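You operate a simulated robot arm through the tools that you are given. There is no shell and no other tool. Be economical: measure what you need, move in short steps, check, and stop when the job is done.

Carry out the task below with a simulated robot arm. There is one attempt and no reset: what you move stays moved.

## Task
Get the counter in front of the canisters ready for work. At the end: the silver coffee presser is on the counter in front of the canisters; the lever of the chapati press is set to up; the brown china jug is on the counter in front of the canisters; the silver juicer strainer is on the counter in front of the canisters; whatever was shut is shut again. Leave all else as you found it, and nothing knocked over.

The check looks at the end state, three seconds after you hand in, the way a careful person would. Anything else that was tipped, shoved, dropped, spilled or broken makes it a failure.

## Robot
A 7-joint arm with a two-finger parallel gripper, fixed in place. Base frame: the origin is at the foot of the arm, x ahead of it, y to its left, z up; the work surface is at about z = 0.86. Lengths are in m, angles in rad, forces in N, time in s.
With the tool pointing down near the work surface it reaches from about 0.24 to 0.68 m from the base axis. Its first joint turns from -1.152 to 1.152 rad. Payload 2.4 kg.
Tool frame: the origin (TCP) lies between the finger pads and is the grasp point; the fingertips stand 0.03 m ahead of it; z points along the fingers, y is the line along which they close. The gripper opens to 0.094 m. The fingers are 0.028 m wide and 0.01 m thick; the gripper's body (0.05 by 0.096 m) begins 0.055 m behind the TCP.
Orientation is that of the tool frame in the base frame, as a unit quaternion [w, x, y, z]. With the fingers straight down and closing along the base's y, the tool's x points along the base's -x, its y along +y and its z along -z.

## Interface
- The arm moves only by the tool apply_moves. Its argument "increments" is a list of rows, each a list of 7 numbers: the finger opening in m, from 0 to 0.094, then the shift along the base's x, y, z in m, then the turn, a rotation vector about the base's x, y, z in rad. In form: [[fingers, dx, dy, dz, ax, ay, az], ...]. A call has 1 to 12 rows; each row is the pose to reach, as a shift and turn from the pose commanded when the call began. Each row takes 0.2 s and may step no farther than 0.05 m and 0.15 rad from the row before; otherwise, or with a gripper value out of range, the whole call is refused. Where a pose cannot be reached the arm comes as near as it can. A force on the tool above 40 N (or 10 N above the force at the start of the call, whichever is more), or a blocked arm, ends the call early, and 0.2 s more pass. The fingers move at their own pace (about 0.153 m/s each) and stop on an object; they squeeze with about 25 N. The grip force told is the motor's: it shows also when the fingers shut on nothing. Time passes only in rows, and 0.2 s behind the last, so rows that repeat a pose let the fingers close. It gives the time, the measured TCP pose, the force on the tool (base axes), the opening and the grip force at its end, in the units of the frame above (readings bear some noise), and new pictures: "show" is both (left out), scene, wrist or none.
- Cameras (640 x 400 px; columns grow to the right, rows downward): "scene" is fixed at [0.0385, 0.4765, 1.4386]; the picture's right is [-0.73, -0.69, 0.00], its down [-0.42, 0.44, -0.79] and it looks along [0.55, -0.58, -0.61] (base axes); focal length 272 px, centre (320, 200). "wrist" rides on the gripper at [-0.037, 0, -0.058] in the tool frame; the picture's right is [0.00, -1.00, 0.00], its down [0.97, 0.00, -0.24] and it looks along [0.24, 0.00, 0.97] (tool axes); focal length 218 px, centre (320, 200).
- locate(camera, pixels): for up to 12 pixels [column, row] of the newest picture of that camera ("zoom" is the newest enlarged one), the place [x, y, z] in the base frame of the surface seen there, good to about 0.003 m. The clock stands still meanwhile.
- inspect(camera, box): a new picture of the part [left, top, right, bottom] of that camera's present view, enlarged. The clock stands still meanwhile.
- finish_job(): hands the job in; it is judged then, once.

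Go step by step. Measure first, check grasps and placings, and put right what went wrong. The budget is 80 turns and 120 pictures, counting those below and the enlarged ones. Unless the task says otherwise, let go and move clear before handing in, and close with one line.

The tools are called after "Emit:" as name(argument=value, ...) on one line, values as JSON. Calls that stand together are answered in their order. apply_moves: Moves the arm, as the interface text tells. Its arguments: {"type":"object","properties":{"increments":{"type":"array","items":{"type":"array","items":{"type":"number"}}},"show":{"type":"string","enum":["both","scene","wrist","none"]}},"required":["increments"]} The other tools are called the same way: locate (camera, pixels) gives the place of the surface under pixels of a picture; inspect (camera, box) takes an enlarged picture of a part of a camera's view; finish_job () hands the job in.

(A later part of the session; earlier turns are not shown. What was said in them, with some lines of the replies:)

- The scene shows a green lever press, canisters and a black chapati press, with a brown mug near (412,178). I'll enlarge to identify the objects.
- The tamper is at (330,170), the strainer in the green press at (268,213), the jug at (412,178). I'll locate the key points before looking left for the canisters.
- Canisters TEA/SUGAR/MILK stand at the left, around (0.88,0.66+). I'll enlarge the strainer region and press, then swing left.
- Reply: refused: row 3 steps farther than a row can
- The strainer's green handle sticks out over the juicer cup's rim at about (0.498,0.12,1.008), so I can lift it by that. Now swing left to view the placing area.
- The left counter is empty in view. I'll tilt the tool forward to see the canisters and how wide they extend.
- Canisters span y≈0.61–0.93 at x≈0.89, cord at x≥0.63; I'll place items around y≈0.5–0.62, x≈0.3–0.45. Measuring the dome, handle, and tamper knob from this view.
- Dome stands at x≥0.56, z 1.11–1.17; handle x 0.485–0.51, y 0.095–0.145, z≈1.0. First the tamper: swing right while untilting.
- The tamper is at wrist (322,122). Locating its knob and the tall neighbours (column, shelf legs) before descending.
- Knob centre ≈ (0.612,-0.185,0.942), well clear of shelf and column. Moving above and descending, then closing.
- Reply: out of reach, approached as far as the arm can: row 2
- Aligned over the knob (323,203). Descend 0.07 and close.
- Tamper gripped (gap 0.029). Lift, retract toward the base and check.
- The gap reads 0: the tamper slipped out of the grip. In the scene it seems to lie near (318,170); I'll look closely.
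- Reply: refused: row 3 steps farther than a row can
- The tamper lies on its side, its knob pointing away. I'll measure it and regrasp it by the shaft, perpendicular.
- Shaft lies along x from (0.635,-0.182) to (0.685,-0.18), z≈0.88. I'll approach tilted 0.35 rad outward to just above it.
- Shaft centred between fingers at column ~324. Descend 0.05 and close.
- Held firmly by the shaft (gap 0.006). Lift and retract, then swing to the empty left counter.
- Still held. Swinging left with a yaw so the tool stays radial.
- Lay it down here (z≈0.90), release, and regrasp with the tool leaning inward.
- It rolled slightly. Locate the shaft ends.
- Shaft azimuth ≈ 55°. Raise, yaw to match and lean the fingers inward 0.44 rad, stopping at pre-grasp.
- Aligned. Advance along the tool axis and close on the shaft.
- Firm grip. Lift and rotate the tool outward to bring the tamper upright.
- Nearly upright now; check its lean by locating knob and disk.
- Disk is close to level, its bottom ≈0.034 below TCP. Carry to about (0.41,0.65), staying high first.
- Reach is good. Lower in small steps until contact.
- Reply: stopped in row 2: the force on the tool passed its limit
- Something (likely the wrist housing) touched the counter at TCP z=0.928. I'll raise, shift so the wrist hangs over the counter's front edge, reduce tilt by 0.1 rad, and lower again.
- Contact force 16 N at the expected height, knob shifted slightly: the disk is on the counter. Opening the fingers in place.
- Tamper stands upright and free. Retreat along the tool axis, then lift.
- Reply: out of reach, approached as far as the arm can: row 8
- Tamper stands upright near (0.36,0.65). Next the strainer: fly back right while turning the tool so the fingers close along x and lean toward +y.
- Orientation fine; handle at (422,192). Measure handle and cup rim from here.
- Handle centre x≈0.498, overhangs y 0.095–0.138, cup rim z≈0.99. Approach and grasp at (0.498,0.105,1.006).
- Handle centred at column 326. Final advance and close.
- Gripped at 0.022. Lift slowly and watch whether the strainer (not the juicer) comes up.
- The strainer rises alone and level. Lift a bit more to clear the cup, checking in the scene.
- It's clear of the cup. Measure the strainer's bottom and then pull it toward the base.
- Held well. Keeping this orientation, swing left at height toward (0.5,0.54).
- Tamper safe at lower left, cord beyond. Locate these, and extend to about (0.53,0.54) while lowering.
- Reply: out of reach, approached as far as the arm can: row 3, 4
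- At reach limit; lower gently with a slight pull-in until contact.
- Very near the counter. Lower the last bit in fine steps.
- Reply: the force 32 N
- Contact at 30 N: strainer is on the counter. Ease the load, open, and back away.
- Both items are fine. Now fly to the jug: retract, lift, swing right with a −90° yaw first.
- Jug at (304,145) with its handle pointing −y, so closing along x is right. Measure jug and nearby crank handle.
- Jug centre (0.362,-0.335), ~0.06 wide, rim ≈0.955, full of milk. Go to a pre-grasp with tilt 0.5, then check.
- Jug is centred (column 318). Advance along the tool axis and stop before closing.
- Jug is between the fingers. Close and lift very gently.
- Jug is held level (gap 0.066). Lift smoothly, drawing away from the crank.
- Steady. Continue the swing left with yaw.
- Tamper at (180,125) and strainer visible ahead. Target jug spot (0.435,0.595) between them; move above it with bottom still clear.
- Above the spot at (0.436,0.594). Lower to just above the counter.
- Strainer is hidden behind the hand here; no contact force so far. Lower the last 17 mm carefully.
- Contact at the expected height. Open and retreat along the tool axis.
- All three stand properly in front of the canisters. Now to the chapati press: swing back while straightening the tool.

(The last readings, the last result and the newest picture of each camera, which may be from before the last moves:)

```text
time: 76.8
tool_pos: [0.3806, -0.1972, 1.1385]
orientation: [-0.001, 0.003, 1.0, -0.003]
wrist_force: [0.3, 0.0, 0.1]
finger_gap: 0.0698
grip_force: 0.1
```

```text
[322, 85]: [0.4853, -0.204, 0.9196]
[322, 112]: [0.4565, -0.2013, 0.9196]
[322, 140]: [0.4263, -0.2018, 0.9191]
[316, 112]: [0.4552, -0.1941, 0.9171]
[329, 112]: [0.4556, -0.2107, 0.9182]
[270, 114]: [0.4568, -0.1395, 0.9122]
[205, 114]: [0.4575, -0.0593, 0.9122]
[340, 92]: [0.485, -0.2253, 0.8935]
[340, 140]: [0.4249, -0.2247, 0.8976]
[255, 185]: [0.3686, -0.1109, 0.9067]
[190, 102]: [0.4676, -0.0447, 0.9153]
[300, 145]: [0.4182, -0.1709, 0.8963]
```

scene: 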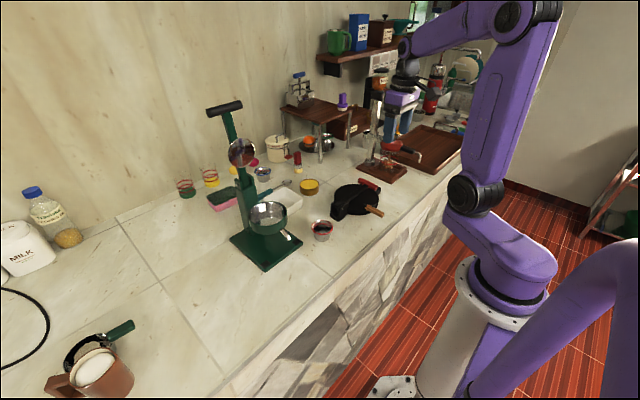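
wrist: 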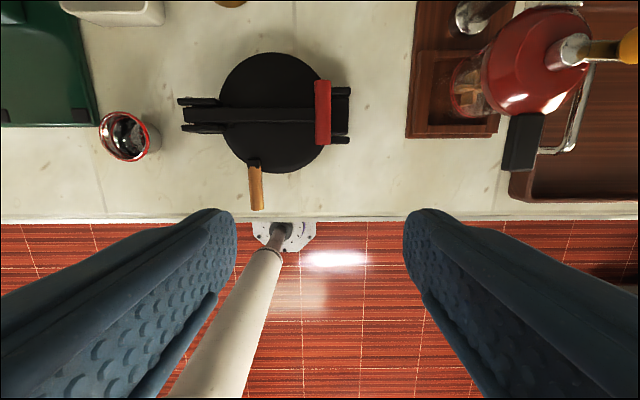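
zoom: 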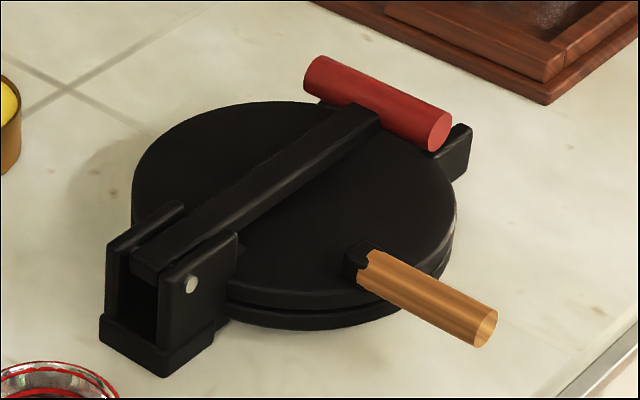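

The lever is the black bar with the red handle (centre y≈-0.203, z≈0.911, free end x 0.422–0.444 beside the bar). Locate the pin and hover over the near end of the handle.

Emit:
locate(camera="zoom", pixels=[[190, 285], [435, 130], [325, 75], [440, 145], [462, 150], [430, 115]])

Emit:
apply_moves(increments=[[0.045, 0.02, -0.003, -0.04, 0, 0, 0], [0.045, 0.04, -0.005, -0.08, 0, 0, 0], [0.045, 0.048, -0.006, -0.12, 0, 0, 0], [0.045, 0.048, -0.006, -0.155, 0, 0, 0]], show="wrist")

```text
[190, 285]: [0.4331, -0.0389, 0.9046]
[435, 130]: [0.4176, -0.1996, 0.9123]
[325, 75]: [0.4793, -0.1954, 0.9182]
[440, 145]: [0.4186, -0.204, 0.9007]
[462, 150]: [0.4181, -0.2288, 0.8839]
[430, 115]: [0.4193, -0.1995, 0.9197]
```

```text
time: 77.8
tool_pos: [0.429, -0.2022, 0.9825]
orientation: [0.0, 0.002, 1.0, -0.002]
wrist_force: [0.7, -0.9, -0.8]
finger_gap: 0.045
grip_force: 0.1
```

wrist: 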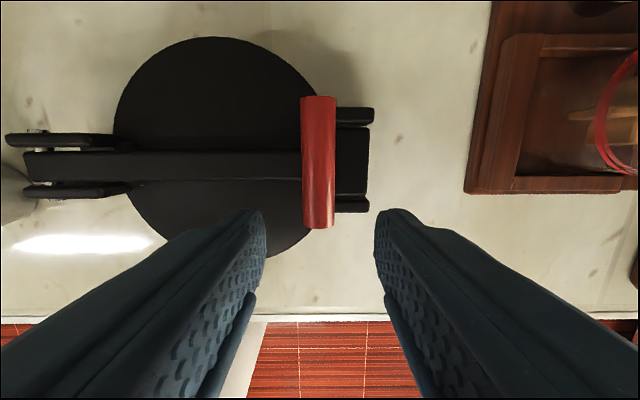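

Pin at y=-0.039, z=0.905. Descend beside the bar and close on the handle.

Emit:
apply_moves(increments=[[0.045, -0.002, 0, -0.03, 0, 0, 0], [0.045, -0.003, 0, -0.05, 0, 0, 0], [0.02, -0.003, 0, -0.05, 0, 0, 0], [0.0, -0.003, 0, -0.05, 0, 0, 0], [0.0, -0.003, 0, -0.05, 0, 0, 0]], show="wrist")

```text
time: 79.0
tool_pos: [0.426, -0.2013, 0.933]
orientation: [-0.001, 0.002, 1.0, -0.003]
wrist_force: [0.4, 0.8, -1.2]
finger_gap: 0.0194
grip_force: 45.4
```

wrist: 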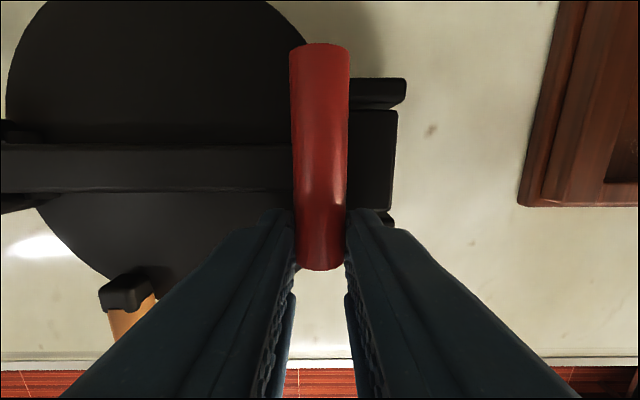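

Handle gripped. Swing it up along its arc, turning the tool with it, first 0.72 rad.

Emit:
apply_moves(increments=[[0, 0, 0.0045, 0.0192, -0.12, 0, 0], [0, 0, 0.0113, 0.0378, -0.24, 0, 0], [0, 0, 0.0203, 0.0554, -0.36, 0, 0], [0, 0, 0.0313, 0.0718, -0.48, 0, 0], [0, 0, 0.0442, 0.0867, -0.6, 0, 0], [0, 0, 0.0587, 0.1001, -0.72, 0, 0]])

```text
time: 80.4
tool_pos: [0.4258, -0.1442, 1.0345]
orientation: [0.0, 0.002, 0.935, -0.355]
wrist_force: [9.6, -9.3, 6.9]
finger_gap: 0.0193
grip_force: 45.0
```

scene: 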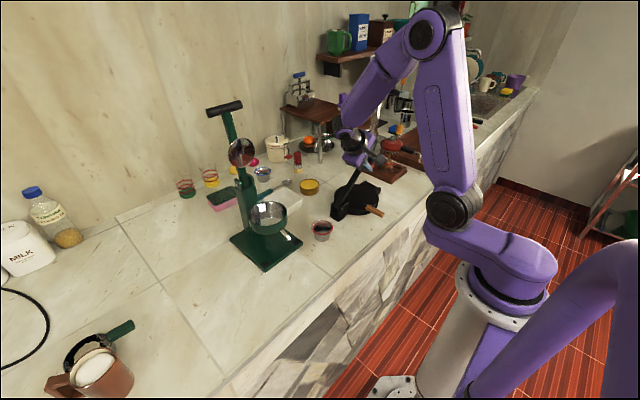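
wrist: 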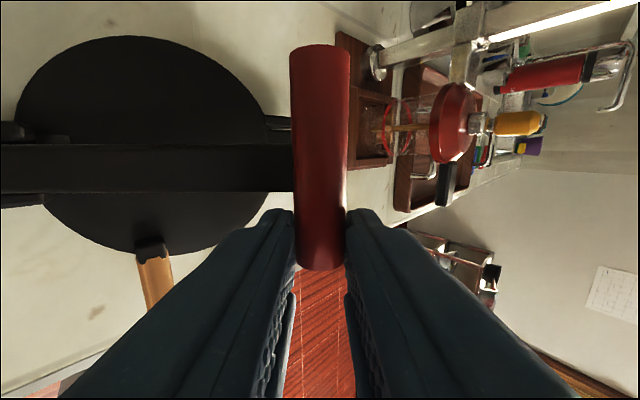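

The lever rises and the plate stays. There's ~12 N radial strain; check the press base hasn't shifted and refine the pin position.

Emit:
inspect(camera="scene", box=[310, 140, 410, 225])

```text
4.71 times, centred on (360, 182) of scene
```

zoom: 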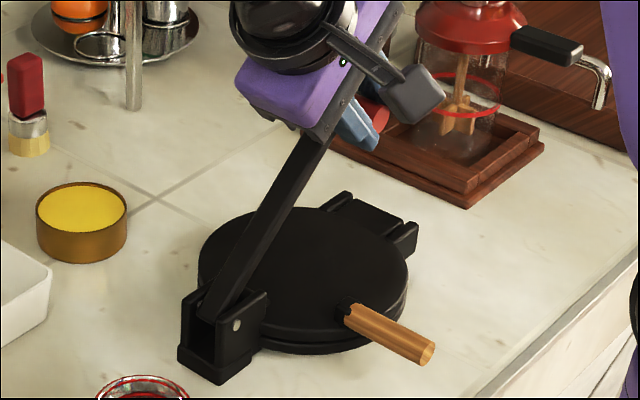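

Emit:
locate(camera="zoom", pixels=[[236, 325], [213, 380], [412, 235], [432, 360], [290, 180], [330, 345]])

```text
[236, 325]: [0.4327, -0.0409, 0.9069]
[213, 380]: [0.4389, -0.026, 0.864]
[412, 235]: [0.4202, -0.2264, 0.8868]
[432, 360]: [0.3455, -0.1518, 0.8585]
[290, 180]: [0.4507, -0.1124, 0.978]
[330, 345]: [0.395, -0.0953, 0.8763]
```

Base unmoved. Continue the arc another 0.48 rad.

Emit:
apply_moves(increments=[[0, 0, 0.0144, 0.0129, -0.12, 0, 0], [0, 0, 0.0317, 0.0223, -0.24, 0, 0], [0, 0, 0.0499, 0.0296, -0.36, 0, 0], [0, 0, 0.0689, 0.0346, -0.48, 0, 0]])

```text
time: 81.4
tool_pos: [0.4256, -0.0747, 1.0677]
orientation: [0.001, 0.0, 0.823, -0.568]
wrist_force: [19.4, 0.0, -2.9]
finger_gap: 0.0194
grip_force: 44.9
```

scene: 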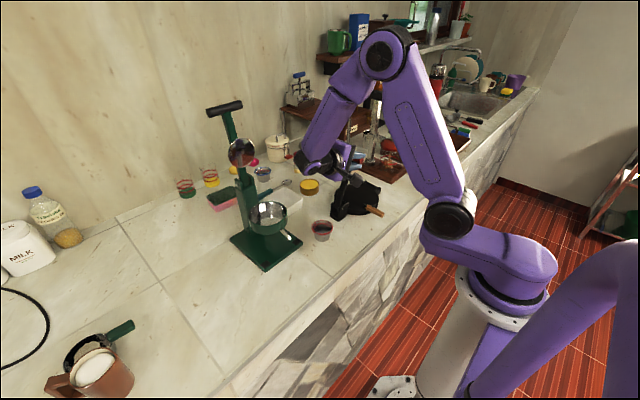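
wrist: 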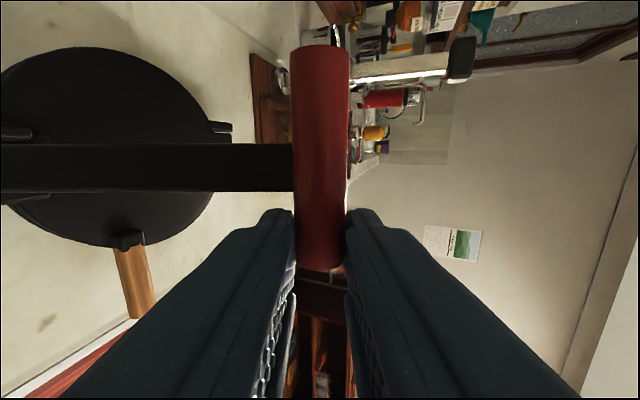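

Lever about 70° up. Finish the arc to about vertical, relaxing a little in x.

Emit:
apply_moves(increments=[[0, 0.002, 0.0195, 0.0029, -0.12, 0, 0], [0, 0.003, 0.0392, 0.0034, -0.24, 0, 0], [0, 0.003, 0.0588, 0.0016, -0.36, 0, 0]])

```text
time: 82.2
tool_pos: [0.4262, -0.0157, 1.0693]
orientation: [-0.004, 0.004, 0.708, -0.706]
wrist_force: [-13.7, -1.1, -4.1]
finger_gap: 0.0194
grip_force: 44.8
```

scene: 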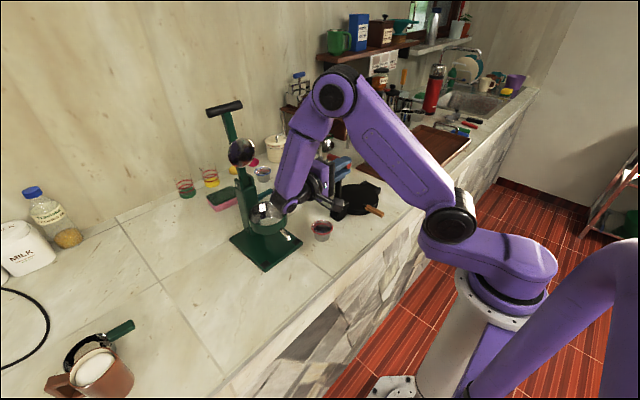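
wrist: 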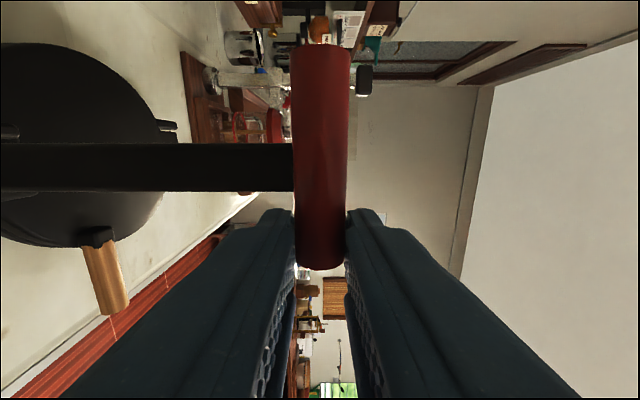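

Lever is vertical. Check wrist clearance to the juicer.

Emit:
inspect(camera="scene", box=[220, 120, 400, 250])

```text
3.08 times, centred on (310, 185) of scene
```

zoom: 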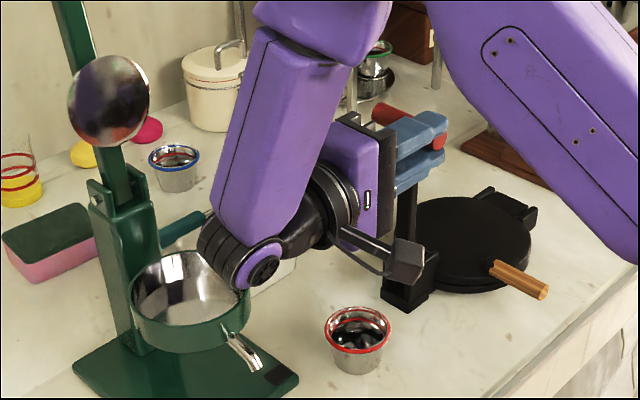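

Emit:
locate(camera="zoom", pixels=[[262, 268], [243, 290], [215, 262], [200, 240], [205, 258], [240, 310], [380, 110], [437, 140]])

```text
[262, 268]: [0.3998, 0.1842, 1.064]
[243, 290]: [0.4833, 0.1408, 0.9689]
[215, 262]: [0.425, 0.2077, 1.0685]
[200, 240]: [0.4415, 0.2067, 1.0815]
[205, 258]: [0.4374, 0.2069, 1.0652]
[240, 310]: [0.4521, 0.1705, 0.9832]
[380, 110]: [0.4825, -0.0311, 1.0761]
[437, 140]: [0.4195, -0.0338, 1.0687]
```

Wrist clears the cup by ~3 cm, and the handle is already just past the pin (y −0.033 vs −0.041). Nudge a bit further past vertical, then open slightly.

Emit:
apply_moves(increments=[[0, -0.0015, 0.013, -0.0005, -0.08, 0, 0], [0, -0.0015, 0.022, -0.002, -0.13, 0, 0], [0, -0.0015, 0.022, -0.002, -0.13, 0, 0]], show="none")

Emit:
apply_moves(increments=[[0.025, 0, 0, 0, 0, 0, 0], [0.03, 0, 0, 0, 0, 0, 0], [0.035, 0, 0, 0, 0, 0, 0], [0.035, 0, 0, 0, 0, 0, 0]], show="wrist")

```text
time: 83.0
tool_pos: [0.4272, 0.0065, 1.0656]
orientation: [0.004, -0.003, -0.666, 0.746]
wrist_force: [-19.2, -5.7, -32.4]
finger_gap: 0.0196
grip_force: 45.1
```

```text
time: 84.0
tool_pos: [0.4278, 0.0084, 1.0677]
orientation: [0.0, -0.002, -0.662, 0.75]
wrist_force: [0.0, 0.0, -0.1]
finger_gap: 0.0351
grip_force: 0.0
```

wrist: 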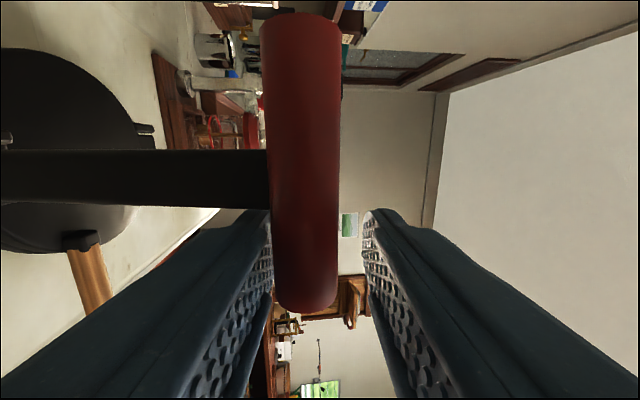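

The handle shifted a little within the opened fingers. Check the lever from the scene before withdrawing.

Emit:
inspect(camera="scene", box=[260, 120, 400, 230])

Emit:
locate(camera="wrist", pixels=[[300, 50], [305, 150], [305, 280], [200, 180], [100, 180]])

```text
3.64 times, centred on (330, 175) of scene
```

zoom: 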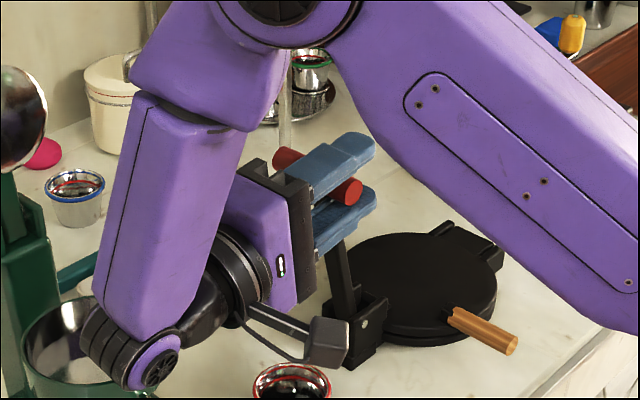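

```text
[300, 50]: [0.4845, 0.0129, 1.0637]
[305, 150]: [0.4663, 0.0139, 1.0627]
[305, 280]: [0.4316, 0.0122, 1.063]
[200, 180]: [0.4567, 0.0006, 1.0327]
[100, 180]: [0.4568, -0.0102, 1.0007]
```

The lever now leans ~16° past vertical. Test if it rests on a stop by opening the fingers further and measuring the handle again.

Emit:
apply_moves(increments=[[0.04, 0, 0, 0, 0, 0, 0], [0.045, 0, 0, 0, 0, 0, 0], [0.05, 0, 0, 0, 0, 0, 0], [0.055, 0, 0, 0, 0, 0, 0], [0.055, 0, 0, 0, 0, 0, 0]], show="wrist")

Emit:
locate(camera="wrist", pixels=[[300, 50], [305, 150], [305, 280], [200, 180]])

```text
time: 85.2
tool_pos: [0.4273, 0.0064, 1.0672]
orientation: [-0.001, -0.002, -0.662, 0.749]
wrist_force: [-0.9, 0.3, 0.1]
finger_gap: 0.0548
grip_force: 0.1
```

wrist: 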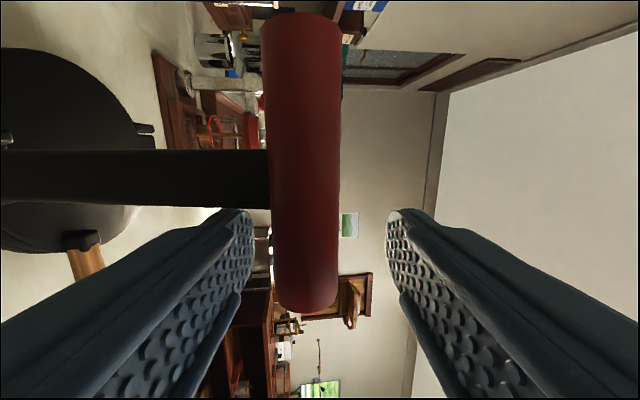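

```text
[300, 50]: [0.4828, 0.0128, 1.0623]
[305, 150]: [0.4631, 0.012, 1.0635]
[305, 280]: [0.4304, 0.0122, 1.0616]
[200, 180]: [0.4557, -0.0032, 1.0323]
```

The lever stays at its stop. Withdraw sideways (−x), then lift.

Emit:
apply_moves(increments=[[0.055, -0.02, 0, 0, 0, 0, 0], [0.055, -0.045, 0, 0, 0, 0, 0], [0.055, -0.07, 0, 0.01, 0, 0, 0], [0.055, -0.08, 0, 0.04, 0.1, 0, 0], [0.055, -0.08, 0, 0.08, 0.2, 0, 0], [0.055, -0.08, 0, 0.12, 0.33, 0, 0], [0.055, -0.08, 0, 0.15, 0.47, 0, 0], [0.055, -0.08, 0, 0.17, 0.61, 0, 0], [0.055, -0.08, 0, 0.18, 0.75, 0, 0]])

```text
time: 87.2
tool_pos: [0.3471, 0.0052, 1.2482]
orientation: [0.0, 0.001, 0.891, -0.454]
wrist_force: [0.4, 0.1, -0.4]
finger_gap: 0.0551
grip_force: 0.1
```

scene: 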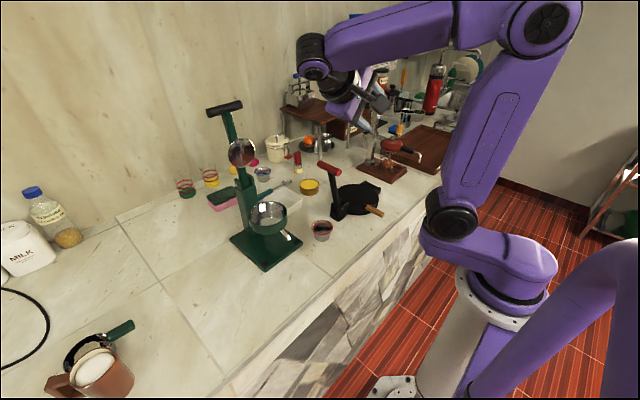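
wrist: 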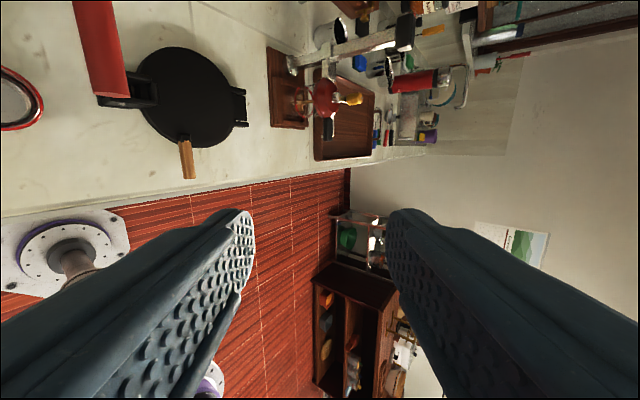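

Lever stands up and the lid stayed shut. Final check of the placed items and the press.

Emit:
inspect(camera="scene", box=[20, 290, 160, 400])

Emit:
inspect(camera="scene", box=[160, 90, 420, 280])

```text
3.64 times, centred on (90, 345) of scene
```

zoom: 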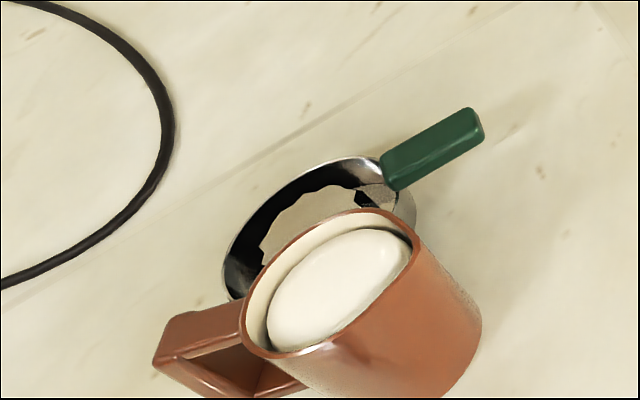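

```text
2.11 times, centred on (290, 185) of scene
```

zoom: 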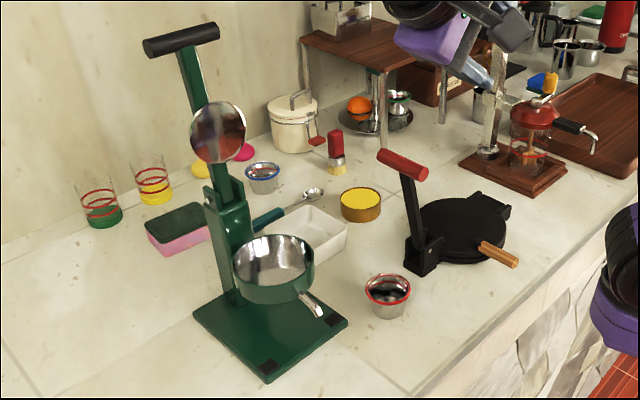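

The jug and strainer stand on the counter with the presser upright beside them (last seen after the jug was released). The lever is up, the press lid is shut, and the other things look unmoved, so I'm handing in.

Emit:
finish_job()

```text
The job is handed in.
```

The job is handed in: the coffee presser, juicer strainer and brown jug stand on the counter in front of the canisters, towards the milk end because of the arm's reach. The chapati press lever is up with its lid still shut. The presser slipped from the gripper and fell onto its side on the first lift; I picked it up again and set it upright.
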